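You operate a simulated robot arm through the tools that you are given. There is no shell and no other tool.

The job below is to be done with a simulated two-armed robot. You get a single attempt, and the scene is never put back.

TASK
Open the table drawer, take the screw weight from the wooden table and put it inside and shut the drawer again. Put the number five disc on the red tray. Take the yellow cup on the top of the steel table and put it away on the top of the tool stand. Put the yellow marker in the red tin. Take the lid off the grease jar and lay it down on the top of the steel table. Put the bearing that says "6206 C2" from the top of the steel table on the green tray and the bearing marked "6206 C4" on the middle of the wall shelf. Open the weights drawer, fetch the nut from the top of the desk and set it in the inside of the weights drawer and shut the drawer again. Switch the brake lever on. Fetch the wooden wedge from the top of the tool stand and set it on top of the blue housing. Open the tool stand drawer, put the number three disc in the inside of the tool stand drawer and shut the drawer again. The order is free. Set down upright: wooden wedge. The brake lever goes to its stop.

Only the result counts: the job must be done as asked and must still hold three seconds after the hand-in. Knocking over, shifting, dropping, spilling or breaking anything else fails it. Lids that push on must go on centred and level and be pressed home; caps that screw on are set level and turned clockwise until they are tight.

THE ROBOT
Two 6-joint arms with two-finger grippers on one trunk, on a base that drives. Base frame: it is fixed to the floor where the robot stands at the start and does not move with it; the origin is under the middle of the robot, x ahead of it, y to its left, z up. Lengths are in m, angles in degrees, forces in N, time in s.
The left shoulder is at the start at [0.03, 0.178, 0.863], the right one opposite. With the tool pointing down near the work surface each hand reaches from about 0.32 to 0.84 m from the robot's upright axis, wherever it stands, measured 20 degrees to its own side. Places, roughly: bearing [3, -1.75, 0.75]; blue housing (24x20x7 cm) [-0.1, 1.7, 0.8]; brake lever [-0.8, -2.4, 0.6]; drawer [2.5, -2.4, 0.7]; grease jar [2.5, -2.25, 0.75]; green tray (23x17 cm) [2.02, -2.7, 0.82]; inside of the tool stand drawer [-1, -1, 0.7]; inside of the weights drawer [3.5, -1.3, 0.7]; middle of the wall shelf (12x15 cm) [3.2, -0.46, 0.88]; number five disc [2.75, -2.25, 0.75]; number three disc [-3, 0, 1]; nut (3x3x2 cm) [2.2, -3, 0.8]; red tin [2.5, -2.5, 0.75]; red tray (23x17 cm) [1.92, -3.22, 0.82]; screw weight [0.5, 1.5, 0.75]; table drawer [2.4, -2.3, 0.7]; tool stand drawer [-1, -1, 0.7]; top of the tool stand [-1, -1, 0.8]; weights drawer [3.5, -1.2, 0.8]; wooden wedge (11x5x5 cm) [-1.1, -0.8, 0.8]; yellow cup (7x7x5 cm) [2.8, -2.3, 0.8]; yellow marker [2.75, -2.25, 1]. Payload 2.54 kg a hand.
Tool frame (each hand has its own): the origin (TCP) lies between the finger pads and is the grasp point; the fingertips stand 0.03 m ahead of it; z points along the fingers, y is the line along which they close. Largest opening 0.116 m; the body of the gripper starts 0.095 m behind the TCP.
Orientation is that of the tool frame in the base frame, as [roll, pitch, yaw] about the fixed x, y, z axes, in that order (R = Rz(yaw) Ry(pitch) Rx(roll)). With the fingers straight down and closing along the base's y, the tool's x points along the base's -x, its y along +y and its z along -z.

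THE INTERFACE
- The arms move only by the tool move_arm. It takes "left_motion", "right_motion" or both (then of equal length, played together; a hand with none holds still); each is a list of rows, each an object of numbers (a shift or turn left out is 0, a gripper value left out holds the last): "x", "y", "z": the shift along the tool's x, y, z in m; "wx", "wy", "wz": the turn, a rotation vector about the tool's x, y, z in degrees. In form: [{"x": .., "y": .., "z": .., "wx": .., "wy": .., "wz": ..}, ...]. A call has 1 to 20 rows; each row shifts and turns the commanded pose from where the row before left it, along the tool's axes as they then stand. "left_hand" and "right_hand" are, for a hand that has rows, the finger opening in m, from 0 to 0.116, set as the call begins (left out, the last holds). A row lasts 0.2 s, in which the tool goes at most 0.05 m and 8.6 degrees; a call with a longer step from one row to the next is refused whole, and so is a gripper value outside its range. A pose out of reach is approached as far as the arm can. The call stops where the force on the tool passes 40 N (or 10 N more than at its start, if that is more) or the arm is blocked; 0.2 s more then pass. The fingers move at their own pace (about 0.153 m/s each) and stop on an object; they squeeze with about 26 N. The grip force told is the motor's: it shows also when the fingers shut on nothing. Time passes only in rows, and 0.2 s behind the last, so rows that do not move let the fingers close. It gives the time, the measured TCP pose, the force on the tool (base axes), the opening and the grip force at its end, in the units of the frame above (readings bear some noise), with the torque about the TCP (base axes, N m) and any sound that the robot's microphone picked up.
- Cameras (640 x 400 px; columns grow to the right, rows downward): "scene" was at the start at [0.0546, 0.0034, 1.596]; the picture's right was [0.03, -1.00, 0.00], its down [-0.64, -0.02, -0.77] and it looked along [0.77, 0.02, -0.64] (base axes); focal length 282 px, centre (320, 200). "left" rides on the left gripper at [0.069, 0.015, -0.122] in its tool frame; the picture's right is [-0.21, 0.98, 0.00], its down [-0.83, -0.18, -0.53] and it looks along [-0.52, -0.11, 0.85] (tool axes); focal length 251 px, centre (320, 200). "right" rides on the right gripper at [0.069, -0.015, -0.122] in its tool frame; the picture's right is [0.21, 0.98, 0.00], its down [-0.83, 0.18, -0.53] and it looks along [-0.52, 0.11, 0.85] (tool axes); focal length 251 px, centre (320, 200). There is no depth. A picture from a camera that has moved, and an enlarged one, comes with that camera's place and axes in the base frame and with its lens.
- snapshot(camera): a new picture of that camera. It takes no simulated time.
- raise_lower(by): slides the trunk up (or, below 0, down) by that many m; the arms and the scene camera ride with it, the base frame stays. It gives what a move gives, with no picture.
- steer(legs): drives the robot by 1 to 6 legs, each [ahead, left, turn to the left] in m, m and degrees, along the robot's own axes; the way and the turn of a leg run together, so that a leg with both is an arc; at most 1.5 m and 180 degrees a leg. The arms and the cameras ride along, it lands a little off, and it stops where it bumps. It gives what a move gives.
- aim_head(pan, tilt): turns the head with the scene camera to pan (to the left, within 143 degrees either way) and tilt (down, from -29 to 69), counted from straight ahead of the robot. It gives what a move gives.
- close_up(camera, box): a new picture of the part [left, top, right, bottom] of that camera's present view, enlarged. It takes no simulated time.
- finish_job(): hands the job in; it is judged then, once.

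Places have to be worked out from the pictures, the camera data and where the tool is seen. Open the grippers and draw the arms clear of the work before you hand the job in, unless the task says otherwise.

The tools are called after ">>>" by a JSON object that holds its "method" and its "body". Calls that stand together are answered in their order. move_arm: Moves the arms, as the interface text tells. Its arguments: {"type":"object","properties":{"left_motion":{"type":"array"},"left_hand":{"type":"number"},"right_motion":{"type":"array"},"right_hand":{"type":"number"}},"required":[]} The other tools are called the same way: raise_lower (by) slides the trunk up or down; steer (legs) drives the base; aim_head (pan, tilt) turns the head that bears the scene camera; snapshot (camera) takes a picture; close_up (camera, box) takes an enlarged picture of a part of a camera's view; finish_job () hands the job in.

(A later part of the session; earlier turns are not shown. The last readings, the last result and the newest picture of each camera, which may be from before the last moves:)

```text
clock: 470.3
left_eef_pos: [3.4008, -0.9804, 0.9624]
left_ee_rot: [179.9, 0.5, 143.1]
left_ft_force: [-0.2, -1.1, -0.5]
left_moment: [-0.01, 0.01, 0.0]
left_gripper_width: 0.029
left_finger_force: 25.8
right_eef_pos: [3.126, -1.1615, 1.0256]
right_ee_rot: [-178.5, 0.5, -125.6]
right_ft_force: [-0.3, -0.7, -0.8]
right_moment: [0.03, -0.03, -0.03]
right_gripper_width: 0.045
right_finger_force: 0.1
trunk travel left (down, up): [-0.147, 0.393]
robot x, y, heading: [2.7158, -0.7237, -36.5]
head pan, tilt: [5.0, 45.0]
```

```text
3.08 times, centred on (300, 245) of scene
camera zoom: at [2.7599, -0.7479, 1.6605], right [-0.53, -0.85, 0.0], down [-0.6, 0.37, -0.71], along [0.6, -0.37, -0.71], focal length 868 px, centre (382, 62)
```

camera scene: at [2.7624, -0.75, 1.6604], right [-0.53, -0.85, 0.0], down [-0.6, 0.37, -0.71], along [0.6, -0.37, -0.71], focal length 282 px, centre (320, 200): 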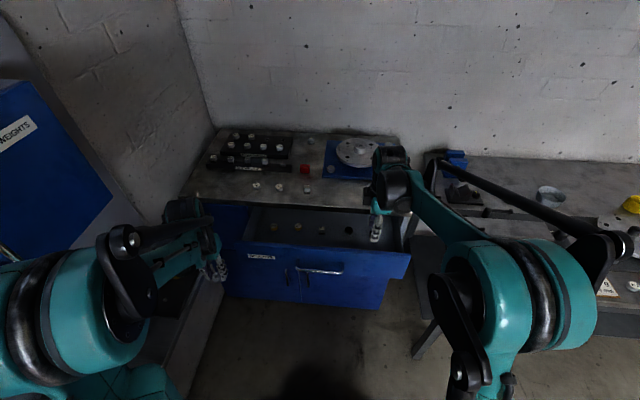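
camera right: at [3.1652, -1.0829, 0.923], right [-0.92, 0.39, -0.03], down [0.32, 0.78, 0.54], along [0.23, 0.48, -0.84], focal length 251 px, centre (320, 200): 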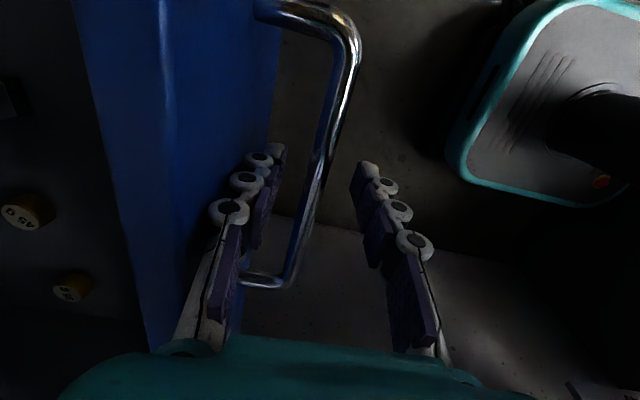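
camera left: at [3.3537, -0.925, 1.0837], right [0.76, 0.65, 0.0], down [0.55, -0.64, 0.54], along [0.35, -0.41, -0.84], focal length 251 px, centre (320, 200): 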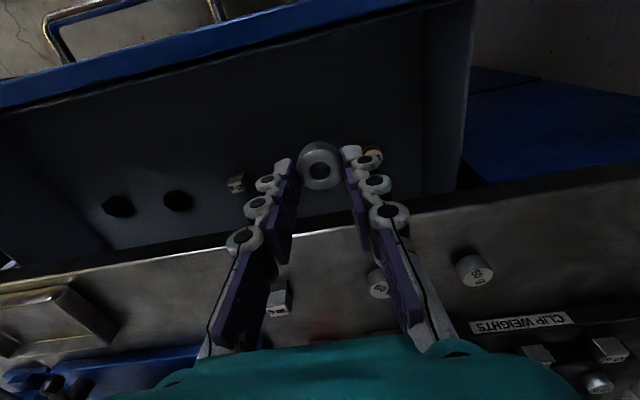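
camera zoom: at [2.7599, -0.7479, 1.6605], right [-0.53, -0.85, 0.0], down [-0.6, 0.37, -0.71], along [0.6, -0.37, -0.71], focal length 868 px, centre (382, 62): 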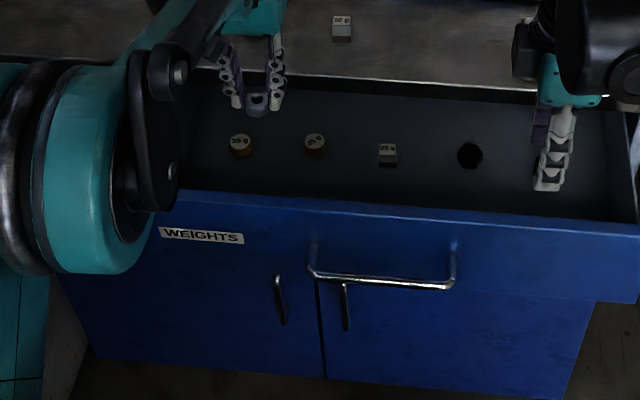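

The landing spot is clear of weights and front wall. I lower to z≈0.83, then in single small steps.

>>> {"method": "move_arm", "body": {"left_motion": [{"z": 0.04}, {"z": 0.04}, {"z": 0.04}, {"z": 0.01}, {}]}}

>>> {"method": "snapshot", "body": {"camera": "left"}}

>>> {"method": "move_arm", "body": {"left_motion": [{"z": 0.008}, {}]}}

>>> {"method": "move_arm", "body": {"left_motion": [{"z": 0.006}, {}]}}

```text
clock: 471.5
left_eef_pos: [3.4006, -0.9792, 0.8312]
left_ee_rot: [-179.9, 0.5, 143.1]
left_ft_force: [-0.3, -0.3, -1.3]
left_moment: [-0.02, -0.01, 0.0]
left_gripper_width: 0.0289
left_finger_force: 26.2
right_eef_pos: [3.126, -1.1628, 1.0254]
right_ee_rot: [-178.5, 0.5, -125.6]
right_ft_force: [-0.2, -0.3, 0.8]
right_moment: [0.05, 0.0, 0.04]
right_gripper_width: 0.045
right_finger_force: 0.1
trunk travel left (down, up): [-0.147, 0.393]
robot x, y, heading: [2.7135, -0.7254, -36.8]
head pan, tilt: [5.0, 45.0]
```

```text
taken
camera left: at [3.3548, -0.9253, 0.9522], right [0.76, 0.65, 0.0], down [0.55, -0.64, 0.54], along [0.35, -0.41, -0.84], focal length 251 px, centre (320, 200)
```

left: 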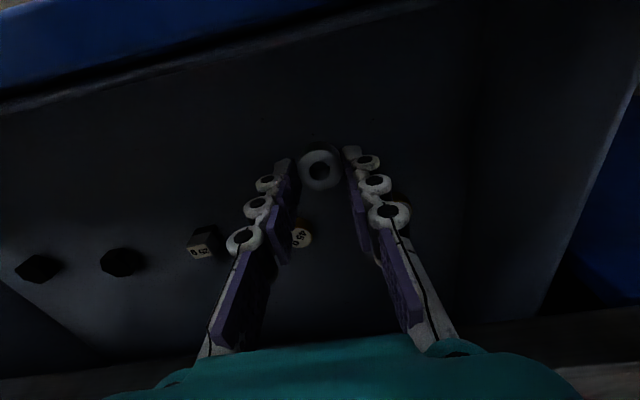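

```text
clock: 472.1
left_eef_pos: [3.4019, -0.9796, 0.8243]
left_ee_rot: [-179.9, 0.6, 143.1]
left_ft_force: [-0.3, -0.3, -0.9]
left_moment: [-0.03, 0.02, 0.04]
left_gripper_width: 0.029
left_finger_force: 25.8
right_eef_pos: [3.1255, -1.1615, 1.0249]
right_ee_rot: [-178.6, 0.5, -125.6]
right_ft_force: [-0.6, -0.5, 0.8]
right_moment: [-0.01, -0.04, 0.02]
right_gripper_width: 0.0447
right_finger_force: 0.0
trunk travel left (down, up): [-0.147, 0.393]
robot x, y, heading: [2.7168, -0.7221, -36.7]
head pan, tilt: [5.0, 45.0]
```

```text
clock: 472.7
left_eef_pos: [3.3999, -0.9784, 0.8167]
left_ee_rot: [-180.0, 0.6, 143.1]
left_ft_force: [0.4, 1.1, -1.5]
left_moment: [-0.02, 0.01, -0.01]
left_gripper_width: 0.0289
left_finger_force: 26.0
right_eef_pos: [3.1266, -1.1608, 1.0239]
right_ee_rot: [-178.5, 0.5, -125.6]
right_ft_force: [-0.5, 0.6, -0.1]
right_moment: [0.02, 0.0, 0.04]
right_gripper_width: 0.0449
right_finger_force: 0.1
trunk travel left (down, up): [-0.147, 0.393]
robot x, y, heading: [2.7148, -0.7226, -36.6]
head pan, tilt: [5.0, 45.0]
```

>>> {"method": "move_arm", "body": {"left_motion": [{"z": 0.006}, {}]}}

>>> {"method": "move_arm", "body": {"left_motion": [{"z": 0.005}, {}]}}

>>> {"method": "move_arm", "body": {"left_motion": [{"z": 0.004}, {}]}}

```text
clock: 473.3
left_eef_pos: [3.3998, -0.9794, 0.8117]
left_ee_rot: [-179.9, 0.5, 143.1]
left_ft_force: [-0.1, -1.4, -0.8]
left_moment: [0.02, -0.01, -0.01]
left_gripper_width: 0.0289
left_finger_force: 25.9
right_eef_pos: [3.1256, -1.1618, 1.0245]
right_ee_rot: [-178.6, 0.5, -125.6]
right_ft_force: [0.9, 0.4, -0.2]
right_moment: [0.01, 0.04, 0.0]
right_gripper_width: 0.0451
right_finger_force: 0.0
trunk travel left (down, up): [-0.147, 0.393]
robot x, y, heading: [2.7154, -0.7235, -36.8]
head pan, tilt: [5.0, 45.0]
```

```text
clock: 473.9
left_eef_pos: [3.401, -0.9791, 0.8067]
left_ee_rot: [180.0, 0.4, 143.1]
left_ft_force: [0.6, -0.8, -0.8]
left_moment: [-0.02, -0.03, 0.05]
left_gripper_width: 0.0291
left_finger_force: 26.6
right_eef_pos: [3.1261, -1.1616, 1.0244]
right_ee_rot: [-178.6, 0.5, -125.6]
right_ft_force: [0.6, 1.3, -0.5]
right_moment: [0.0, 0.01, 0.03]
right_gripper_width: 0.0448
right_finger_force: 0.1
trunk travel left (down, up): [-0.147, 0.393]
robot x, y, heading: [2.7168, -0.7266, -37.0]
head pan, tilt: [5.0, 45.0]
```

```text
clock: 474.5
left_eef_pos: [3.4015, -0.9789, 0.8031]
left_ee_rot: [180.0, 0.5, 143.0]
left_ft_force: [-0.1, -0.3, -0.6]
left_moment: [0.03, -0.01, 0.0]
left_gripper_width: 0.0285
left_finger_force: 25.9
right_eef_pos: [3.1261, -1.1618, 1.0251]
right_ee_rot: [-178.5, 0.5, -125.6]
right_ft_force: [0.4, 0.8, -1.0]
right_moment: [-0.01, 0.0, -0.03]
right_gripper_width: 0.0447
right_finger_force: 0.1
trunk travel left (down, up): [-0.147, 0.393]
robot x, y, heading: [2.7158, -0.7249, -36.9]
head pan, tilt: [5.0, 45.0]
```

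>>> {"method": "move_arm", "body": {"left_motion": [{"z": 0.004}, {}]}}

>>> {"method": "move_arm", "body": {"left_motion": [{"z": 0.004}, {}]}}

>>> {"method": "move_arm", "body": {"left_motion": [{"z": 0.003}, {}]}}

>>> {"method": "close_up", "body": {"camera": "left", "box": [220, 90, 420, 270]}}

```text
clock: 475.1
left_eef_pos: [3.4002, -0.9791, 0.7996]
left_ee_rot: [180.0, 0.6, 143.0]
left_ft_force: [0.1, -0.4, -0.7]
left_moment: [0.0, 0.03, -0.01]
left_gripper_width: 0.0288
left_finger_force: 25.5
right_eef_pos: [3.1251, -1.161, 1.024]
right_ee_rot: [-178.5, 0.5, -125.6]
right_ft_force: [-0.4, -0.1, 0.1]
right_moment: [0.0, -0.01, 0.0]
right_gripper_width: 0.0453
right_finger_force: 0.1
trunk travel left (down, up): [-0.147, 0.393]
robot x, y, heading: [2.7145, -0.7219, -37.0]
head pan, tilt: [5.0, 45.0]
```

```text
clock: 475.7
left_eef_pos: [3.4008, -0.979, 0.7951]
left_ee_rot: [180.0, 0.6, 143.1]
left_ft_force: [0.6, 0.7, -0.9]
left_moment: [-0.03, -0.02, 0.01]
left_gripper_width: 0.0286
left_finger_force: 25.9
right_eef_pos: [3.1253, -1.1613, 1.0241]
right_ee_rot: [-178.5, 0.5, -125.6]
right_ft_force: [-0.3, -0.2, -0.9]
right_moment: [0.0, -0.03, 0.0]
right_gripper_width: 0.045
right_finger_force: 0.1
trunk travel left (down, up): [-0.147, 0.393]
robot x, y, heading: [2.718, -0.7236, -37.1]
head pan, tilt: [5.0, 45.0]
```

```text
clock: 476.3
left_eef_pos: [3.4007, -0.9795, 0.7908]
left_ee_rot: [180.0, 0.6, 143.1]
left_ft_force: [1.1, 0.3, 0.2]
left_moment: [-0.02, 0.03, 0.0]
left_gripper_width: 0.0288
left_finger_force: 26.5
right_eef_pos: [3.1263, -1.1614, 1.0248]
right_ee_rot: [-178.4, 0.5, -125.6]
right_ft_force: [0.5, -0.2, 0.3]
right_moment: [0.02, 0.0, 0.03]
right_gripper_width: 0.0451
right_finger_force: 0.1
trunk travel left (down, up): [-0.147, 0.393]
robot x, y, heading: [2.7146, -0.7265, -36.8]
head pan, tilt: [5.0, 45.0]
```

```text
2.22 times, centred on (320, 180) of left
camera zoom: at [3.3555, -0.9245, 0.9125], right [0.76, 0.65, 0.0], down [0.55, -0.64, 0.54], along [0.35, -0.41, -0.84], focal length 559 px, centre (320, 244)
```

zoom: 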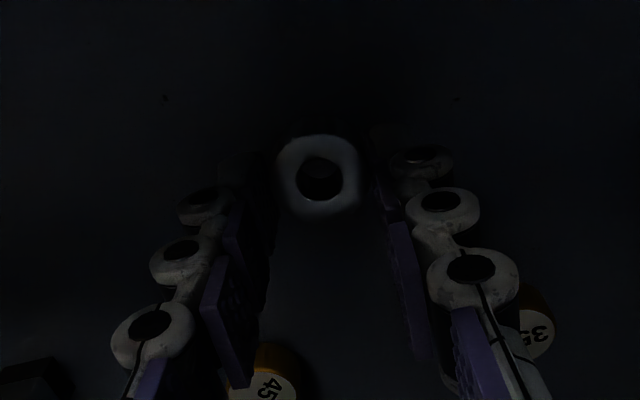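

>>> {"method": "move_arm", "body": {"left_motion": [{"z": 0.004}, {}]}}

>>> {"method": "move_arm", "body": {"left_motion": [{"z": 0.004}, {}]}}

>>> {"method": "move_arm", "body": {"left_motion": [{"z": 0.003}, {}]}}

```text
clock: 476.9
left_eef_pos: [3.401, -0.9782, 0.787]
left_ee_rot: [-179.9, 0.5, 143.0]
left_ft_force: [-0.1, -0.6, -0.3]
left_moment: [0.03, 0.0, -0.02]
left_gripper_width: 0.0289
left_finger_force: 25.6
right_eef_pos: [3.126, -1.1623, 1.0247]
right_ee_rot: [-178.5, 0.5, -125.6]
right_ft_force: [0.1, -0.8, 0.1]
right_moment: [0.01, -0.01, -0.02]
right_gripper_width: 0.0449
right_finger_force: 0.1
trunk travel left (down, up): [-0.147, 0.393]
robot x, y, heading: [2.7174, -0.7243, -37.0]
head pan, tilt: [5.0, 45.0]
```

```text
clock: 477.5
left_eef_pos: [3.4004, -0.9792, 0.7844]
left_ee_rot: [-180.0, 0.5, 143.1]
left_ft_force: [-0.4, 1.1, -1.1]
left_moment: [0.02, 0.02, -0.01]
left_gripper_width: 0.0286
left_finger_force: 25.9
right_eef_pos: [3.1258, -1.1619, 1.0246]
right_ee_rot: [-178.5, 0.5, -125.6]
right_ft_force: [-0.9, -0.2, 0.4]
right_moment: [0.01, 0.0, 0.0]
right_gripper_width: 0.0448
right_finger_force: 0.0
trunk travel left (down, up): [-0.147, 0.393]
robot x, y, heading: [2.7191, -0.7245, -36.7]
head pan, tilt: [5.0, 45.0]
```

```text
clock: 478.1
left_eef_pos: [3.4003, -0.9797, 0.7813]
left_ee_rot: [-180.0, 0.7, 143.1]
left_ft_force: [0.1, 0.4, -0.6]
left_moment: [0.01, -0.02, -0.02]
left_gripper_width: 0.0285
left_finger_force: 25.7
right_eef_pos: [3.1262, -1.1606, 1.0248]
right_ee_rot: [-178.5, 0.5, -125.6]
right_ft_force: [-0.3, 0.8, -0.7]
right_moment: [0.0, -0.02, 0.01]
right_gripper_width: 0.045
right_finger_force: 0.0
trunk travel left (down, up): [-0.147, 0.393]
robot x, y, heading: [2.7163, -0.7262, -36.8]
head pan, tilt: [5.0, 45.0]
```

>>> {"method": "move_arm", "body": {"left_motion": [{"z": 0.004}, {}]}}

>>> {"method": "move_arm", "body": {"left_motion": [{"z": 0.004}, {}]}}

>>> {"method": "move_arm", "body": {"left_motion": [{"z": 0.003}, {}]}}

```text
clock: 478.7
left_eef_pos: [3.4021, -0.9791, 0.7774]
left_ee_rot: [180.0, 0.5, 143.1]
left_ft_force: [0.0, 0.4, -0.5]
left_moment: [-0.01, -0.02, -0.02]
left_gripper_width: 0.0291
left_finger_force: 25.7
right_eef_pos: [3.1256, -1.1611, 1.0246]
right_ee_rot: [-178.6, 0.5, -125.6]
right_ft_force: [0.4, -0.5, 0.9]
right_moment: [-0.02, -0.02, -0.02]
right_gripper_width: 0.0449
right_finger_force: 0.0
trunk travel left (down, up): [-0.147, 0.393]
robot x, y, heading: [2.716, -0.7259, -36.9]
head pan, tilt: [5.0, 45.0]
```

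```text
clock: 479.3
left_eef_pos: [3.4007, -0.9793, 0.7743]
left_ee_rot: [179.9, 0.5, 143.3]
left_ft_force: [1.5, 1.2, 15.4]
left_moment: [0.04, 0.03, 0.02]
left_gripper_width: 0.029
left_finger_force: 26.0
right_eef_pos: [3.1262, -1.1614, 1.0245]
right_ee_rot: [-178.4, 0.5, -125.5]
right_ft_force: [0.1, -1.0, -0.2]
right_moment: [0.03, 0.0, 0.01]
right_gripper_width: 0.045
right_finger_force: 0.2
trunk travel left (down, up): [-0.147, 0.393]
robot x, y, heading: [2.7147, -0.7235, -36.8]
head pan, tilt: [5.0, 45.0]
```

```text
clock: 479.9
left_eef_pos: [3.3992, -0.9792, 0.7714]
left_ee_rot: [179.8, 0.4, 143.2]
left_ft_force: [0.0, 1.3, 16.1]
left_moment: [0.02, -0.02, 0.04]
left_gripper_width: 0.0286
left_finger_force: 26.2
right_eef_pos: [3.1242, -1.1616, 1.0247]
right_ee_rot: [-178.7, 0.6, -125.6]
right_ft_force: [0.1, 0.5, 0.6]
right_moment: [-0.01, 0.01, -0.01]
right_gripper_width: 0.0451
right_finger_force: 0.1
trunk travel left (down, up): [-0.147, 0.393]
robot x, y, heading: [2.715, -0.7207, -36.7]
head pan, tilt: [5.0, 45.0]
```

Contact with the drawer floor. I relax 3 mm, open to 0.05 and lift out.

>>> {"method": "move_arm", "body": {"left_motion": [{"z": -0.003}, {}]}}

>>> {"method": "move_arm", "body": {"left_motion": [{}, {}, {}], "left_hand": 0.05}}

>>> {"method": "move_arm", "body": {"left_motion": [{"z": -0.02}, {"z": -0.04}, {"z": -0.05}, {"z": -0.05}, {"z": -0.05}, {}]}}

>>> {"method": "snapshot", "body": {"camera": "left"}}

>>> {"method": "close_up", "body": {"camera": "scene", "box": [200, 180, 400, 310]}}

```text
clock: 480.5
left_eef_pos: [3.4012, -0.9803, 0.7724]
left_ee_rot: [180.0, 0.4, 143.1]
left_ft_force: [0.3, -0.4, -0.9]
left_moment: [-0.03, 0.01, -0.01]
left_gripper_width: 0.029
left_finger_force: 26.2
right_eef_pos: [3.1267, -1.1616, 1.0243]
right_ee_rot: [-178.6, 0.5, -125.6]
right_ft_force: [-0.7, -0.3, -0.6]
right_moment: [0.0, -0.05, 0.01]
right_gripper_width: 0.0453
right_finger_force: 0.0
trunk travel left (down, up): [-0.147, 0.393]
robot x, y, heading: [2.7131, -0.7238, -36.7]
head pan, tilt: [5.0, 45.0]
```

```text
clock: 481.3
left_eef_pos: [3.4015, -0.9799, 0.772]
left_ee_rot: [180.0, 0.5, 143.1]
left_ft_force: [0.2, -0.1, 0.3]
left_moment: [0.01, 0.04, -0.02]
left_gripper_width: 0.0499
left_finger_force: 0.0
right_eef_pos: [3.1263, -1.1624, 1.026]
right_ee_rot: [-178.4, 0.5, -125.6]
right_ft_force: [-0.1, -0.5, -0.3]
right_moment: [0.02, -0.01, 0.01]
right_gripper_width: 0.0453
right_finger_force: 0.0
trunk travel left (down, up): [-0.147, 0.393]
robot x, y, heading: [2.7161, -0.7241, -36.8]
head pan, tilt: [5.0, 45.0]
```

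```text
clock: 482.7
left_eef_pos: [3.3999, -0.9777, 0.9856]
left_ee_rot: [-180.0, 0.4, 143.1]
left_ft_force: [-0.3, 0.8, -0.3]
left_moment: [-0.01, 0.0, -0.02]
left_gripper_width: 0.0503
left_finger_force: 0.0
right_eef_pos: [3.1259, -1.1617, 1.0245]
right_ee_rot: [-178.6, 0.6, -125.7]
right_ft_force: [-0.7, 0.2, -0.3]
right_moment: [-0.01, 0.04, 0.0]
right_gripper_width: 0.0448
right_finger_force: 0.0
trunk travel left (down, up): [-0.147, 0.393]
robot x, y, heading: [2.7178, -0.7248, -36.7]
head pan, tilt: [5.0, 45.0]
```

```text
taken
camera left: at [3.3553, -0.9232, 1.1055], right [0.76, 0.65, 0.0], down [0.55, -0.64, 0.54], along [0.35, -0.41, -0.84], focal length 251 px, centre (320, 200)
```

left: 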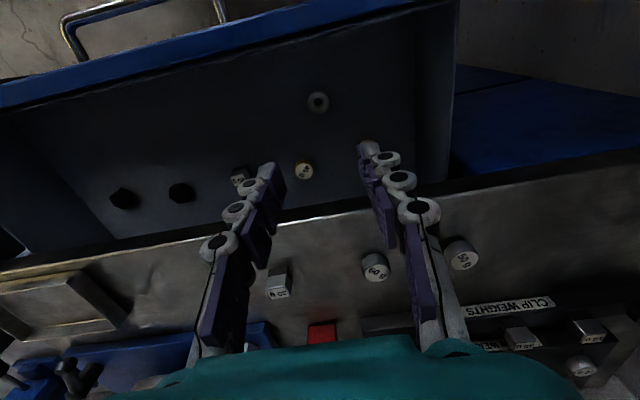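

```text
3.08 times, centred on (300, 245) of scene
camera zoom: at [2.7611, -0.749, 1.6604], right [-0.53, -0.85, 0.0], down [-0.6, 0.37, -0.71], along [0.6, -0.37, -0.71], focal length 868 px, centre (382, 62)
```

zoom: 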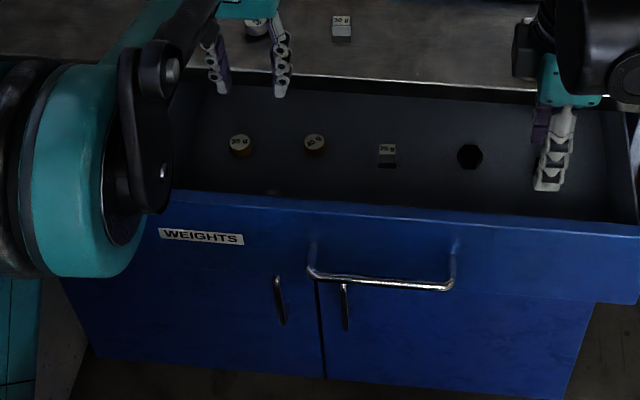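

The nut lies in the drawer. I close the left hand and bring it behind the handle bar to push the drawer shut.

>>> {"method": "move_arm", "body": {"left_motion": [{"x": 0.04}, {"x": 0.04}, {"x": 0.04}, {"x": 0.04}, {"x": 0.015, "y": -0.04}, {"y": -0.04}, {"y": -0.04}, {"y": -0.033}, {}], "left_hand": 0.0}}

>>> {"method": "snapshot", "body": {"camera": "left"}}

```text
clock: 484.7
left_eef_pos: [3.1686, -0.9941, 0.9824]
left_ee_rot: [-180.0, 0.5, 143.2]
left_ft_force: [0.7, 0.3, 0.1]
left_moment: [0.01, -0.02, -0.04]
left_gripper_width: 0.0
left_finger_force: 26.0
right_eef_pos: [3.1251, -1.1608, 1.0257]
right_ee_rot: [-178.6, 0.5, -125.6]
right_ft_force: [0.3, 0.2, -0.2]
right_moment: [-0.01, -0.02, 0.01]
right_gripper_width: 0.0448
right_finger_force: 0.0
trunk travel left (down, up): [-0.147, 0.393]
robot x, y, heading: [2.7206, -0.727, -36.9]
head pan, tilt: [5.0, 45.0]
```

```text
taken
camera left: at [3.123, -0.9404, 1.1038], right [0.76, 0.65, 0.0], down [0.55, -0.64, 0.54], along [0.35, -0.41, -0.84], focal length 251 px, centre (320, 200)
```

left: 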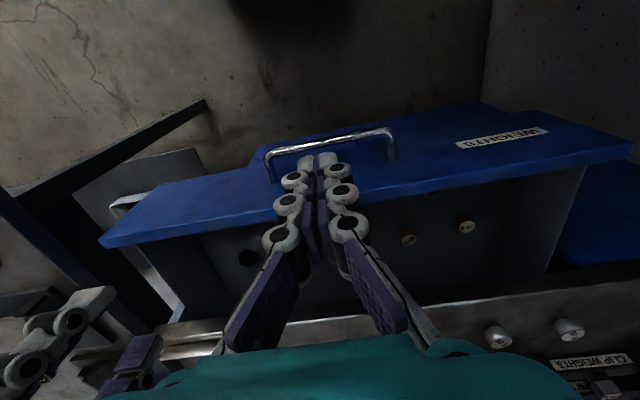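

The bar is 4 cm ahead. I descend to z≈0.80 behind it and push.

>>> {"method": "move_arm", "body": {"left_motion": [{"y": 0.005, "z": 0.04}, {"z": 0.05}, {"z": 0.05}, {"z": 0.042}, {}]}}

>>> {"method": "move_arm", "body": {"left_motion": [{"x": -0.013}, {"x": -0.013}, {"x": -0.013}, {"x": -0.013}, {"x": -0.013}, {"x": -0.013}, {"x": -0.013}, {"x": -0.013}, {"x": -0.013}, {"x": -0.013}, {"x": -0.013}, {}]}}

>>> {"method": "close_up", "body": {"camera": "scene", "box": [200, 180, 400, 310]}}

```text
clock: 485.9
left_eef_pos: [3.17, -0.9916, 0.7992]
left_ee_rot: [-180.0, 0.6, 143.1]
left_ft_force: [0.0, -0.4, 0.0]
left_moment: [-0.02, 0.0, 0.04]
left_gripper_width: 0.0
left_finger_force: 26.1
right_eef_pos: [3.1258, -1.1607, 1.0253]
right_ee_rot: [-178.4, 0.6, -125.5]
right_ft_force: [0.1, 0.7, 0.1]
right_moment: [0.01, 0.04, -0.04]
right_gripper_width: 0.0451
right_finger_force: 0.3
trunk travel left (down, up): [-0.147, 0.393]
robot x, y, heading: [2.7193, -0.723, -36.7]
head pan, tilt: [5.0, 45.0]
```

```text
clock: 488.5
left_eef_pos: [3.288, -1.0771, 0.7994]
left_ee_rot: [179.9, 0.5, 143.1]
left_ft_force: [-0.5, -1.0, 0.5]
left_moment: [-0.02, 0.0, 0.03]
left_gripper_width: 0.0
left_finger_force: 28.8
right_eef_pos: [3.1265, -1.1614, 1.0254]
right_ee_rot: [-178.4, 0.5, -125.6]
right_ft_force: [0.2, -0.3, -0.4]
right_moment: [-0.02, 0.0, -0.01]
right_gripper_width: 0.0451
right_finger_force: 0.1
trunk travel left (down, up): [-0.147, 0.393]
robot x, y, heading: [2.7189, -0.7238, -37.0]
head pan, tilt: [5.0, 45.0]
```

```text
3.08 times, centred on (300, 245) of scene
camera zoom: at [2.7603, -0.7487, 1.6605], right [-0.53, -0.85, 0.0], down [-0.6, 0.37, -0.71], along [0.6, -0.37, -0.71], focal length 868 px, centre (382, 62)
```

zoom: 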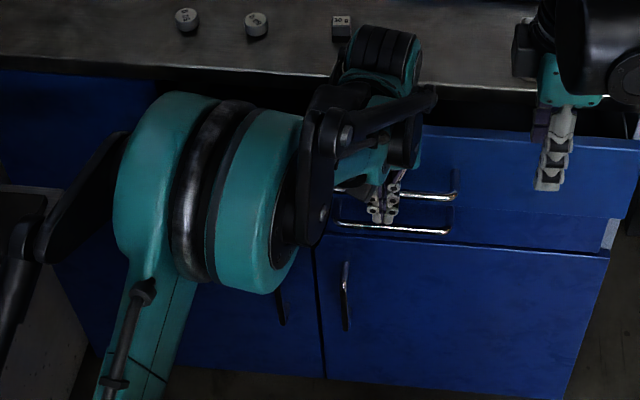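

About 5 cm remain; I keep pushing to the stop.

>>> {"method": "move_arm", "body": {"left_motion": [{"x": -0.01}, {"x": -0.01}, {"x": -0.01}, {"x": -0.008}, {"x": -0.006}, {"x": -0.006}, {"x": -0.006}, {"x": -0.006}, {"x": -0.006}, {}]}}

>>> {"method": "close_up", "body": {"camera": "scene", "box": [200, 180, 400, 310]}}

```text
clock: 490.3
left_eef_pos: [3.333, -1.1125, 0.8011]
left_ee_rot: [179.9, -0.3, 143.1]
left_ft_force: [-7.2, 6.7, 0.9]
left_moment: [0.07, 0.01, 0.01]
left_gripper_width: 0.0061
left_finger_force: 28.5
right_eef_pos: [3.1249, -1.1616, 1.0244]
right_ee_rot: [-178.5, 0.6, -125.7]
right_ft_force: [-0.3, 0.3, 0.6]
right_moment: [0.04, 0.0, 0.02]
right_gripper_width: 0.0452
right_finger_force: 0.0
trunk travel left (down, up): [-0.147, 0.393]
robot x, y, heading: [2.716, -0.7237, -37.0]
head pan, tilt: [5.0, 45.0]
stopped in row 9 (left hand): the force on the tool passed its limit at 47 N (the readings are from after the stop); the commanded pose is now the measured one
```

```text
3.08 times, centred on (300, 245) of scene
camera zoom: at [2.7597, -0.7483, 1.6606], right [-0.53, -0.85, 0.0], down [-0.6, 0.37, -0.71], along [0.6, -0.37, -0.71], focal length 868 px, centre (382, 62)
```

zoom: 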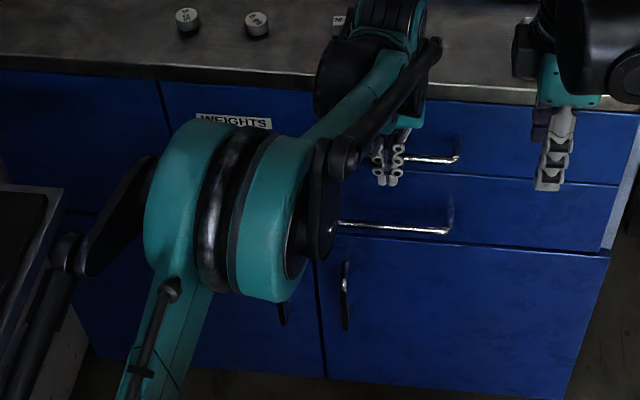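

The drawer is shut flush. I withdraw the left hand and view the wall shelf on my left to plan for bearing C4.

>>> {"method": "move_arm", "body": {"left_motion": [{"x": 0.03}, {"x": 0.04}, {"x": 0.05}, {"x": 0.04}, {"z": -0.05}, {"z": -0.05}, {"z": -0.05}, {"y": -0.04}, {"x": 0.04}, {}]}}

>>> {"method": "close_up", "body": {"camera": "scene", "box": [200, 160, 420, 310]}}

>>> {"method": "aim_head", "body": {"pan": 75, "tilt": 45}}

>>> {"method": "snapshot", "body": {"camera": "scene"}}

```text
clock: 492.5
left_eef_pos: [3.1505, -1.0262, 0.9492]
left_ee_rot: [179.9, -0.2, 143.0]
left_ft_force: [0.1, -0.1, -0.2]
left_moment: [0.05, 0.05, 0.0]
left_gripper_width: 0.0002
left_finger_force: 28.4
right_eef_pos: [3.1276, -1.1616, 1.0244]
right_ee_rot: [-178.7, 0.5, -125.7]
right_ft_force: [0.6, 0.1, -0.6]
right_moment: [0.04, 0.02, 0.0]
right_gripper_width: 0.0451
right_finger_force: 0.0
trunk travel left (down, up): [-0.147, 0.393]
robot x, y, heading: [2.7129, -0.7246, -37.0]
head pan, tilt: [5.0, 45.0]
```

```text
2.67 times, centred on (310, 235) of scene
camera zoom: at [2.7613, -0.7504, 1.6604], right [-0.53, -0.85, 0.0], down [-0.6, 0.37, -0.71], along [0.6, -0.37, -0.71], focal length 753 px, centre (347, 107)
```

zoom: 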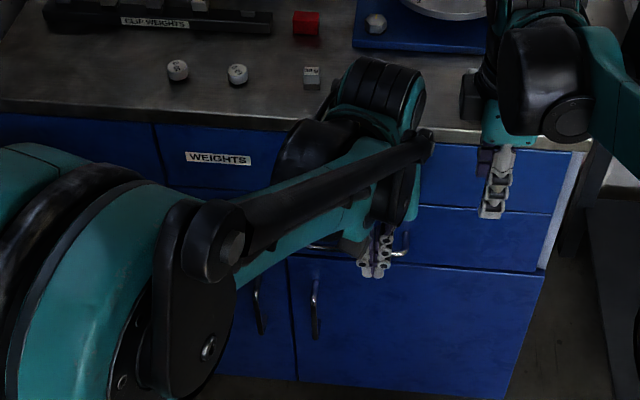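

```text
clock: 493.9
left_eef_pos: [3.1511, -1.0248, 0.95]
left_ee_rot: [179.8, -0.1, 143.2]
left_ft_force: [-0.4, 0.0, 0.2]
left_moment: [0.01, 0.03, 0.03]
left_gripper_width: 0.0
left_finger_force: 29.0
right_eef_pos: [3.1249, -1.1621, 1.0249]
right_ee_rot: [-178.5, 0.5, -125.6]
right_ft_force: [0.3, 0.2, -0.7]
right_moment: [0.01, -0.01, 0.0]
right_gripper_width: 0.0449
right_finger_force: 0.0
trunk travel left (down, up): [-0.147, 0.393]
robot x, y, heading: [2.7204, -0.7283, -36.6]
head pan, tilt: [75.0, 45.0]
```

```text
taken
camera scene: at [2.7548, -0.6553, 1.6605], right [0.62, -0.79, 0.0], down [-0.56, -0.44, -0.71], along [0.56, 0.44, -0.71], focal length 282 px, centre (320, 200)
```

scene: 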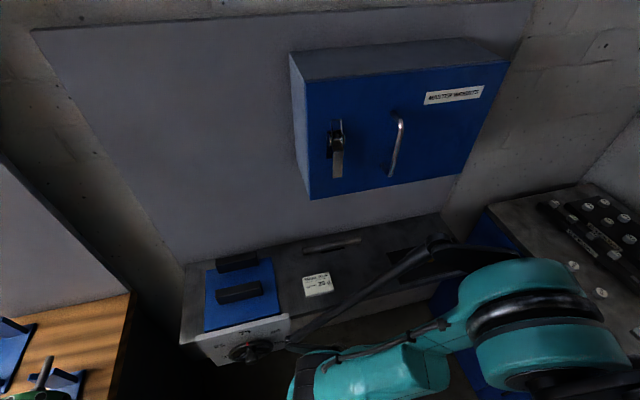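

The free middle of the wall shelf is between the small card and the dark mat, matching (3.2,-0.46). Now I fetch bearing C4: I strafe right to bring the right hand over it.

>>> {"method": "steer", "body": {"legs": [[0, -0.35, 0]]}}

>>> {"method": "move_arm", "body": {"right_motion": [{"wz": 0}, {}], "right_hand": 0.09}}

>>> {"method": "snapshot", "body": {"camera": "right"}}

>>> {"method": "aim_head", "body": {"pan": -10, "tilt": 50}}

>>> {"method": "snapshot", "body": {"camera": "scene"}}

```text
clock: 496.2
left_eef_pos: [2.9403, -1.304, 0.9489]
left_ee_rot: [179.9, -0.1, 143.0]
left_ft_force: [-0.2, -0.2, -0.2]
left_moment: [-0.03, 0.0, 0.01]
left_gripper_width: 0.0
left_finger_force: 28.5
right_eef_pos: [2.9159, -1.4419, 1.0248]
right_ee_rot: [-178.5, 0.5, -125.7]
right_ft_force: [0.5, -0.4, -0.4]
right_moment: [0.03, -0.05, 0.02]
right_gripper_width: 0.045
right_finger_force: 0.1
trunk travel left (down, up): [-0.147, 0.393]
robot x, y, heading: [2.5062, -0.9996, -37.1]
head pan, tilt: [75.0, 45.0]
```

```text
clock: 496.8
left_eef_pos: [2.9413, -1.3032, 0.9498]
left_ee_rot: [179.9, -0.1, 143.0]
left_ft_force: [0.4, 1.0, -0.7]
left_moment: [-0.02, 0.0, -0.03]
left_gripper_width: 0.0
left_finger_force: 28.4
right_eef_pos: [2.9171, -1.4401, 1.0238]
right_ee_rot: [-178.5, 0.5, -125.8]
right_ft_force: [0.5, -0.2, 0.0]
right_moment: [-0.03, 0.01, -0.01]
right_gripper_width: 0.09
right_finger_force: 0.0
trunk travel left (down, up): [-0.147, 0.393]
robot x, y, heading: [2.5071, -1.0039, -37.0]
head pan, tilt: [75.0, 45.0]
```

```text
taken
camera right: at [2.8875, -1.5022, 1.1475], right [-0.92, 0.4, -0.03], down [0.32, 0.78, 0.54], along [0.23, 0.48, -0.84], focal length 251 px, centre (320, 200)
```

right: 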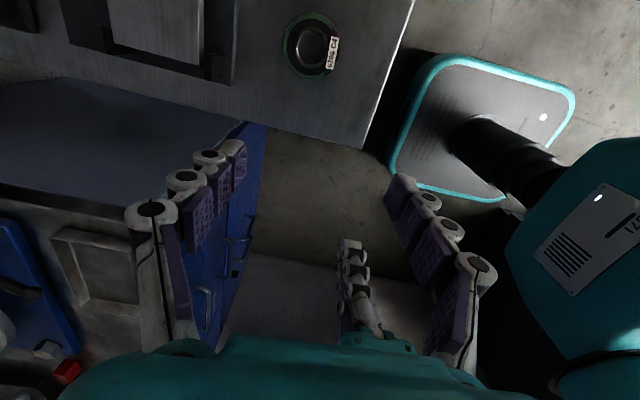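

```text
clock: 498.4
left_eef_pos: [2.9408, -1.3042, 0.9492]
left_ee_rot: [179.9, -0.1, 143.0]
left_ft_force: [-0.5, 0.2, -1.4]
left_moment: [0.0, 0.03, -0.03]
left_gripper_width: 0.0002
left_finger_force: 29.0
right_eef_pos: [2.9175, -1.4397, 1.025]
right_ee_rot: [-178.5, 0.5, -125.7]
right_ft_force: [-0.8, 0.9, 0.6]
right_moment: [0.02, -0.01, -0.03]
right_gripper_width: 0.09
right_finger_force: 0.1
trunk travel left (down, up): [-0.147, 0.393]
robot x, y, heading: [2.5053, -1.0018, -37.4]
head pan, tilt: [-10.0, 50.0]
```

```text
taken
camera scene: at [2.5357, -1.0396, 1.6536], right [-0.73, -0.68, 0.0], down [-0.52, 0.56, -0.64], along [0.44, -0.47, -0.77], focal length 282 px, centre (320, 200)
```

scene: 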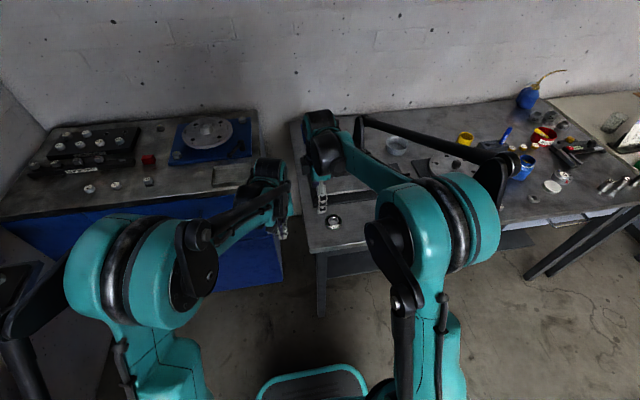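

C4 is 6.5 cm right and 2.4 cm ahead. I move the left hand out of the way, level the right hand, centre it over C4 and descend part-way.

>>> {"method": "move_arm", "body": {"right_motion": [{"x": 0.033, "y": -0.012, "wx": -1.5}, {"x": 0.032, "y": -0.012}, {"z": 0.05}, {"z": 0.05}, {}], "left_motion": [{"y": 0.04}, {"y": 0.045}, {"y": 0.045}, {"z": -0.045}, {}]}}

>>> {"method": "snapshot", "body": {"camera": "right"}}

```text
clock: 499.6
left_eef_pos: [3.0193, -1.2008, 0.9956]
left_ee_rot: [179.9, -0.2, 143.1]
left_ft_force: [0.2, 0.1, -0.2]
left_moment: [-0.03, 0.01, 0.03]
left_gripper_width: 0.0
left_finger_force: 29.0
right_eef_pos: [2.903, -1.5061, 0.9215]
right_ee_rot: [180.0, 0.4, -125.6]
right_ft_force: [0.0, -0.3, -0.2]
right_moment: [-0.01, 0.02, 0.03]
right_gripper_width: 0.0899
right_finger_force: 0.1
trunk travel left (down, up): [-0.147, 0.393]
robot x, y, heading: [2.5094, -1.0024, -36.9]
head pan, tilt: [-10.0, 50.0]
```

```text
taken
camera right: at [2.875, -1.5704, 1.0445], right [-0.92, 0.39, 0.0], down [0.33, 0.77, 0.54], along [0.21, 0.5, -0.84], focal length 251 px, centre (320, 200)
```

right: 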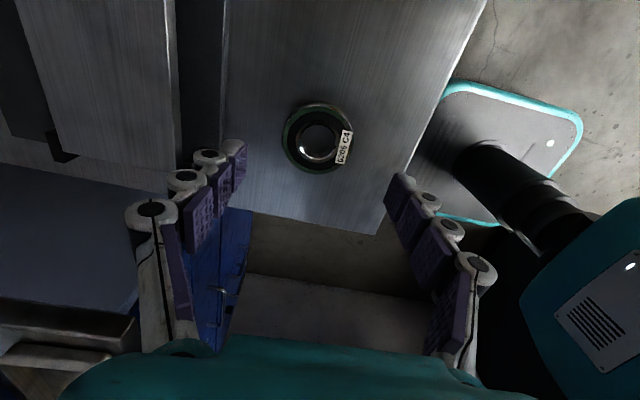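

Centred. I narrow the opening to 0.08 (a plate is just ahead), descend to z≈0.853 and grip C4.

>>> {"method": "move_arm", "body": {"right_motion": [{"x": -0.003, "z": 0.03}, {"z": 0.025}, {"z": 0.013}, {}], "right_hand": 0.08}}

>>> {"method": "snapshot", "body": {"camera": "right"}}

>>> {"method": "move_arm", "body": {"right_motion": [{}, {}, {}, {}], "right_hand": 0.05}}

>>> {"method": "move_arm", "body": {"right_motion": [{"z": -0.01}, {"z": -0.04}, {"z": -0.05}, {"z": -0.05}, {"z": -0.05}, {}]}}

>>> {"method": "snapshot", "body": {"camera": "right"}}

```text
clock: 500.6
left_eef_pos: [3.0191, -1.1997, 0.9963]
left_ee_rot: [179.9, -0.1, 143.0]
left_ft_force: [-0.6, 0.3, 0.6]
left_moment: [0.03, -0.03, 0.02]
left_gripper_width: 0.0
left_finger_force: 28.6
right_eef_pos: [2.9016, -1.5025, 0.8559]
right_ee_rot: [179.9, 0.6, -125.7]
right_ft_force: [0.1, -0.1, 0.2]
right_moment: [0.02, -0.02, -0.01]
right_gripper_width: 0.08
right_finger_force: 0.0
trunk travel left (down, up): [-0.147, 0.393]
robot x, y, heading: [2.5072, -1.0045, -37.0]
head pan, tilt: [-10.0, 50.0]
```

```text
taken
camera right: at [2.8753, -1.5671, 0.9785], right [-0.92, 0.4, 0.0], down [0.33, 0.77, 0.54], along [0.21, 0.5, -0.84], focal length 251 px, centre (320, 200)
```

right: 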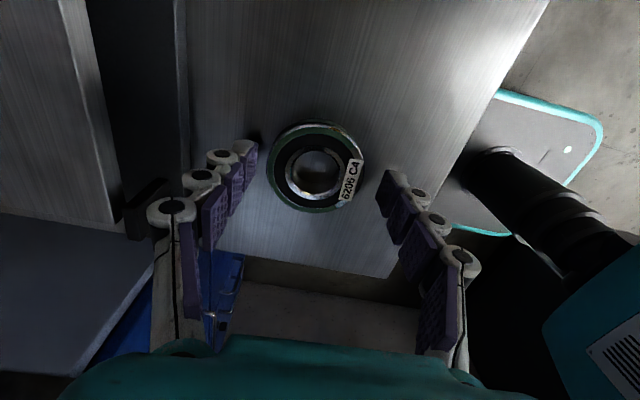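

```text
clock: 501.6
left_eef_pos: [3.0177, -1.1996, 0.9966]
left_ee_rot: [179.9, -0.2, 143.0]
left_ft_force: [-0.2, -1.9, 0.1]
left_moment: [-0.05, 0.02, 0.01]
left_gripper_width: 0.0
left_finger_force: 28.7
right_eef_pos: [2.902, -1.503, 0.8556]
right_ee_rot: [180.0, 0.5, -125.8]
right_ft_force: [0.5, 0.9, -0.3]
right_moment: [-0.08, -0.04, 0.02]
right_gripper_width: 0.0604
right_finger_force: 25.8
trunk travel left (down, up): [-0.147, 0.393]
robot x, y, heading: [2.5076, -1.0031, -36.8]
head pan, tilt: [-10.0, 50.0]
```

```text
clock: 503.0
left_eef_pos: [3.0182, -1.2015, 0.9955]
left_ee_rot: [179.9, -0.2, 143.0]
left_ft_force: [-0.8, -0.1, 0.0]
left_moment: [0.01, 0.0, 0.01]
left_gripper_width: 0.0001
left_finger_force: 29.1
right_eef_pos: [2.903, -1.5081, 1.0543]
right_ee_rot: [-180.0, 0.5, -125.6]
right_ft_force: [-0.7, 0.0, -1.1]
right_moment: [0.01, 0.01, 0.01]
right_gripper_width: 0.0607
right_finger_force: 26.2
trunk travel left (down, up): [-0.147, 0.393]
robot x, y, heading: [2.505, -1.0033, -36.7]
head pan, tilt: [-10.0, 50.0]
```

```text
taken
camera right: at [2.8756, -1.5731, 1.178], right [-0.92, 0.4, 0.0], down [0.33, 0.77, 0.54], along [0.21, 0.5, -0.84], focal length 251 px, centre (320, 200)
```

right: 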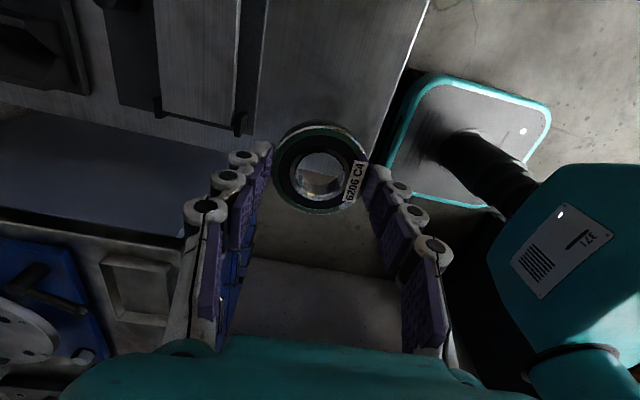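

C4 is held. I retract both hands, turn left 90° to face the wall shelf and look.

>>> {"method": "move_arm", "body": {"right_motion": [{"y": 0.045, "z": -0.02}, {"y": 0.045}, {"y": 0.045}, {}], "left_motion": [{"x": 0.04, "z": -0.02}, {"x": 0.04, "z": -0.03}, {"x": 0.04, "z": -0.03}, {}]}}

>>> {"method": "steer", "body": {"legs": [[0, 0, 90]]}}

>>> {"method": "aim_head", "body": {"pan": -8, "tilt": 40}}

>>> {"method": "snapshot", "body": {"camera": "scene"}}

```text
clock: 504.0
left_eef_pos: [2.9257, -1.1311, 1.0741]
left_ee_rot: [179.9, -0.3, 143.0]
left_ft_force: [0.0, -1.0, 0.4]
left_moment: [0.08, 0.03, -0.05]
left_gripper_width: 0.0
left_finger_force: 28.5
right_eef_pos: [2.7926, -1.4287, 1.0733]
right_ee_rot: [179.9, 0.5, -125.7]
right_ft_force: [1.1, -0.8, -1.3]
right_moment: [0.07, 0.06, -0.03]
right_gripper_width: 0.0603
right_finger_force: 26.4
trunk travel left (down, up): [-0.147, 0.393]
robot x, y, heading: [2.5083, -0.9967, -36.5]
head pan, tilt: [-10.0, 50.0]
```

```text
clock: 508.3
left_eef_pos: [2.6253, -0.5834, 1.0752]
left_ee_rot: [180.0, -0.2, -125.9]
left_ft_force: [0.0, -0.1, 0.8]
left_moment: [-0.01, -0.01, -0.01]
left_gripper_width: 0.0
left_finger_force: 28.4
right_eef_pos: [2.9261, -0.7122, 1.0749]
right_ee_rot: [-180.0, 0.6, -34.5]
right_ft_force: [0.2, 0.4, -2.8]
right_moment: [0.02, -0.02, 0.0]
right_gripper_width: 0.0603
right_finger_force: 26.6
trunk travel left (down, up): [-0.147, 0.393]
robot x, y, heading: [2.508, -1.0029, 54.3]
head pan, tilt: [-10.0, 50.0]
```

```text
clock: 509.0
left_eef_pos: [2.626, -0.5833, 1.0754]
left_ee_rot: [179.8, -0.1, -125.9]
left_ft_force: [0.2, -0.3, 0.1]
left_moment: [0.02, 0.0, -0.02]
left_gripper_width: 0.0
left_finger_force: 28.3
right_eef_pos: [2.9269, -0.7105, 1.0755]
right_ee_rot: [-180.0, 0.5, -34.5]
right_ft_force: [0.0, 0.7, -1.2]
right_moment: [0.01, -0.01, -0.01]
right_gripper_width: 0.0601
right_finger_force: 25.8
trunk travel left (down, up): [-0.147, 0.393]
robot x, y, heading: [2.5109, -1.0036, 54.2]
head pan, tilt: [-8.0, 40.0]
```

```text
taken
camera scene: at [2.5483, -0.9639, 1.6677], right [0.72, -0.69, 0.0], down [-0.44, -0.46, -0.77], along [0.53, 0.55, -0.64], focal length 282 px, centre (320, 200)
```

scene: 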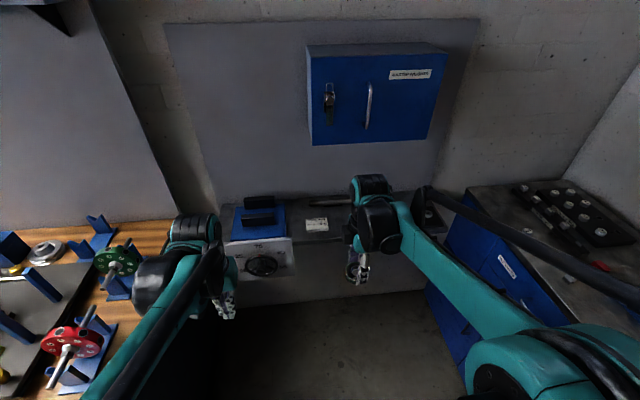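

The target is 0.84 ahead/0.24 right. The wall cabinet's bottom is at z≈1.20 with its front face just above the target, so I'll come in low. I drive 0.2 ahead and 0.1 right, then lower the hand in front of the shelf.

>>> {"method": "steer", "body": {"legs": [[0.2, -0.1, -1]]}}

>>> {"method": "move_arm", "body": {"right_motion": [{"z": 0.04}, {"z": 0.04}, {"z": 0.03}, {}]}}

>>> {"method": "snapshot", "body": {"camera": "scene"}}

>>> {"method": "snapshot", "body": {"camera": "right"}}

```text
clock: 510.7
left_eef_pos: [2.833, -0.484, 1.075]
left_ee_rot: [179.9, -0.1, -126.9]
left_ft_force: [0.3, 0.1, -0.5]
left_moment: [-0.03, 0.03, 0.0]
left_gripper_width: 0.0001
left_finger_force: 29.1
right_eef_pos: [3.1296, -0.6145, 1.0746]
right_ee_rot: [180.0, 0.5, -35.6]
right_ft_force: [0.9, 0.1, -1.7]
right_moment: [0.0, 0.08, 0.03]
right_gripper_width: 0.0603
right_finger_force: 26.2
trunk travel left (down, up): [-0.147, 0.393]
robot x, y, heading: [2.7063, -0.9021, 53.1]
head pan, tilt: [-8.0, 40.0]
```

```text
clock: 511.7
left_eef_pos: [2.8311, -0.4823, 1.0749]
left_ee_rot: [179.9, 0.0, -126.9]
left_ft_force: [0.0, -0.4, 0.0]
left_moment: [-0.01, -0.01, -0.01]
left_gripper_width: 0.0002
left_finger_force: 28.9
right_eef_pos: [3.1296, -0.6177, 0.9653]
right_ee_rot: [-180.0, 0.5, -35.5]
right_ft_force: [0.3, -0.4, -2.0]
right_moment: [-0.01, -0.02, 0.01]
right_gripper_width: 0.0603
right_finger_force: 25.8
trunk travel left (down, up): [-0.147, 0.393]
robot x, y, heading: [2.7033, -0.9003, 53.5]
head pan, tilt: [-8.0, 40.0]
```

```text
taken
camera scene: at [2.7466, -0.8625, 1.6678], right [0.71, -0.7, 0.0], down [-0.45, -0.46, -0.77], along [0.54, 0.54, -0.64], focal length 282 px, centre (320, 200)
```

scene: 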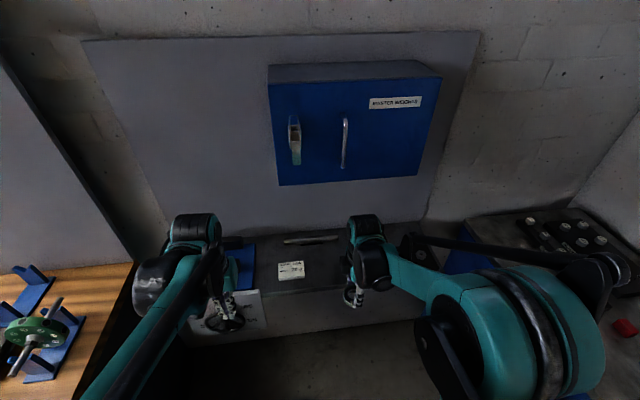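

```text
taken
camera right: at [3.196, -0.6431, 1.0881], right [-0.39, -0.92, 0.0], down [-0.77, 0.33, 0.54], along [-0.5, 0.21, -0.84], focal length 251 px, centre (320, 200)
```

right: 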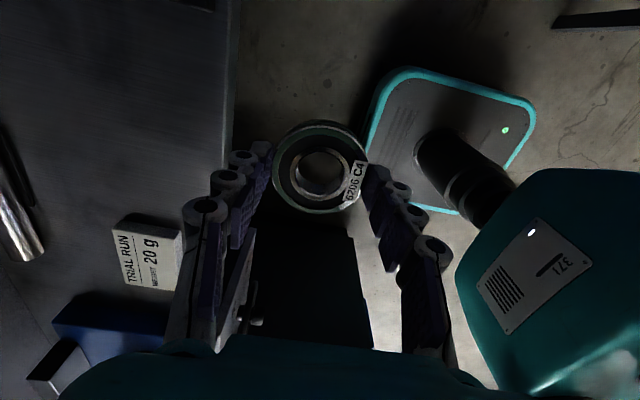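

The shelf area ahead is free (20 g box well to the left, rod far back). I move 14.7 cm forward and 3.4 cm left at this low height.

>>> {"method": "move_arm", "body": {"right_motion": [{"x": -0.0086, "y": -0.03675}, {"x": -0.0086, "y": -0.03675}, {"x": -0.0086, "y": -0.03675}, {"x": -0.0086, "y": -0.03675}, {}]}}

>>> {"method": "snapshot", "body": {"camera": "right"}}

>>> {"method": "snapshot", "body": {"camera": "scene"}}

```text
clock: 512.9
left_eef_pos: [2.8277, -0.4905, 1.0773]
left_ee_rot: [179.8, 0.4, -126.8]
left_ft_force: [0.3, -0.1, 0.5]
left_moment: [0.01, -0.01, -0.01]
left_gripper_width: 0.0
left_finger_force: 28.7
right_eef_pos: [3.183, -0.484, 0.9684]
right_ee_rot: [-179.7, 0.5, -35.6]
right_ft_force: [0.9, -0.8, -2.2]
right_moment: [0.01, 0.0, 0.03]
right_gripper_width: 0.0603
right_finger_force: 26.0
trunk travel left (down, up): [-0.147, 0.393]
robot x, y, heading: [2.708, -0.9007, 53.2]
head pan, tilt: [-8.0, 40.0]
```

```text
taken
camera right: at [3.2501, -0.5115, 1.0901], right [-0.39, -0.92, -0.01], down [-0.77, 0.33, 0.54], along [-0.49, 0.22, -0.84], focal length 251 px, centre (320, 200)
```

right: 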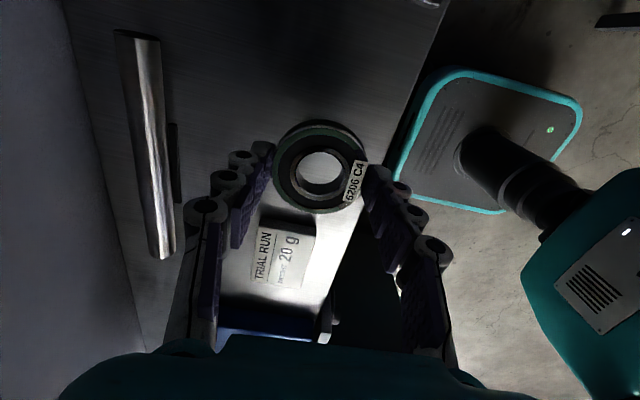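

```text
taken
camera scene: at [2.7414, -0.8736, 1.6674], right [0.71, -0.7, 0.0], down [-0.45, -0.45, -0.77], along [0.54, 0.55, -0.64], focal length 282 px, centre (320, 200)
```

scene: 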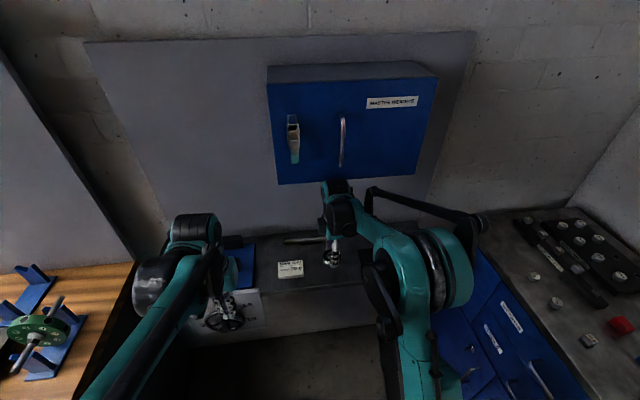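

The spot beneath is free. I lower in steps to contact.

>>> {"method": "move_arm", "body": {"right_motion": [{"z": 0.01}, {"z": 0.008}, {}]}}

>>> {"method": "move_arm", "body": {"right_motion": [{"z": 0.005}, {}]}}

>>> {"method": "move_arm", "body": {"right_motion": [{"z": 0.004}, {}]}}

```text
clock: 513.7
left_eef_pos: [2.8319, -0.4829, 1.0755]
left_ee_rot: [179.9, -0.1, -126.7]
left_ft_force: [0.0, 1.2, 0.5]
left_moment: [-0.03, 0.02, 0.0]
left_gripper_width: 0.0
left_finger_force: 28.9
right_eef_pos: [3.1866, -0.4733, 0.9462]
right_ee_rot: [179.9, 0.6, -35.4]
right_ft_force: [-0.1, 0.3, -2.9]
right_moment: [-0.02, 0.0, 0.01]
right_gripper_width: 0.0603
right_finger_force: 26.3
trunk travel left (down, up): [-0.147, 0.393]
robot x, y, heading: [2.7058, -0.9034, 53.2]
head pan, tilt: [-8.0, 40.0]
```

```text
clock: 514.3
left_eef_pos: [2.8312, -0.4829, 1.0748]
left_ee_rot: [179.9, -0.1, -126.9]
left_ft_force: [-0.2, 0.8, -0.5]
left_moment: [-0.01, 0.0, 0.0]
left_gripper_width: 0.0001
left_finger_force: 27.8
right_eef_pos: [3.1875, -0.4742, 0.9419]
right_ee_rot: [-179.9, 0.5, -35.6]
right_ft_force: [0.0, 0.3, -2.8]
right_moment: [0.0, 0.02, 0.03]
right_gripper_width: 0.0603
right_finger_force: 26.3
trunk travel left (down, up): [-0.147, 0.393]
robot x, y, heading: [2.7039, -0.8999, 53.1]
head pan, tilt: [-8.0, 40.0]
```

```text
clock: 514.9
left_eef_pos: [2.8306, -0.4837, 1.076]
left_ee_rot: [179.9, -0.1, -126.9]
left_ft_force: [0.5, 0.0, 0.4]
left_moment: [0.04, -0.02, 0.01]
left_gripper_width: 0.0
left_finger_force: 29.0
right_eef_pos: [3.1863, -0.4745, 0.938]
right_ee_rot: [180.0, 0.6, -35.5]
right_ft_force: [0.4, 0.4, -1.0]
right_moment: [-0.01, 0.03, 0.02]
right_gripper_width: 0.0605
right_finger_force: 26.0
trunk travel left (down, up): [-0.147, 0.393]
robot x, y, heading: [2.704, -0.8987, 53.2]
head pan, tilt: [-8.0, 40.0]
```

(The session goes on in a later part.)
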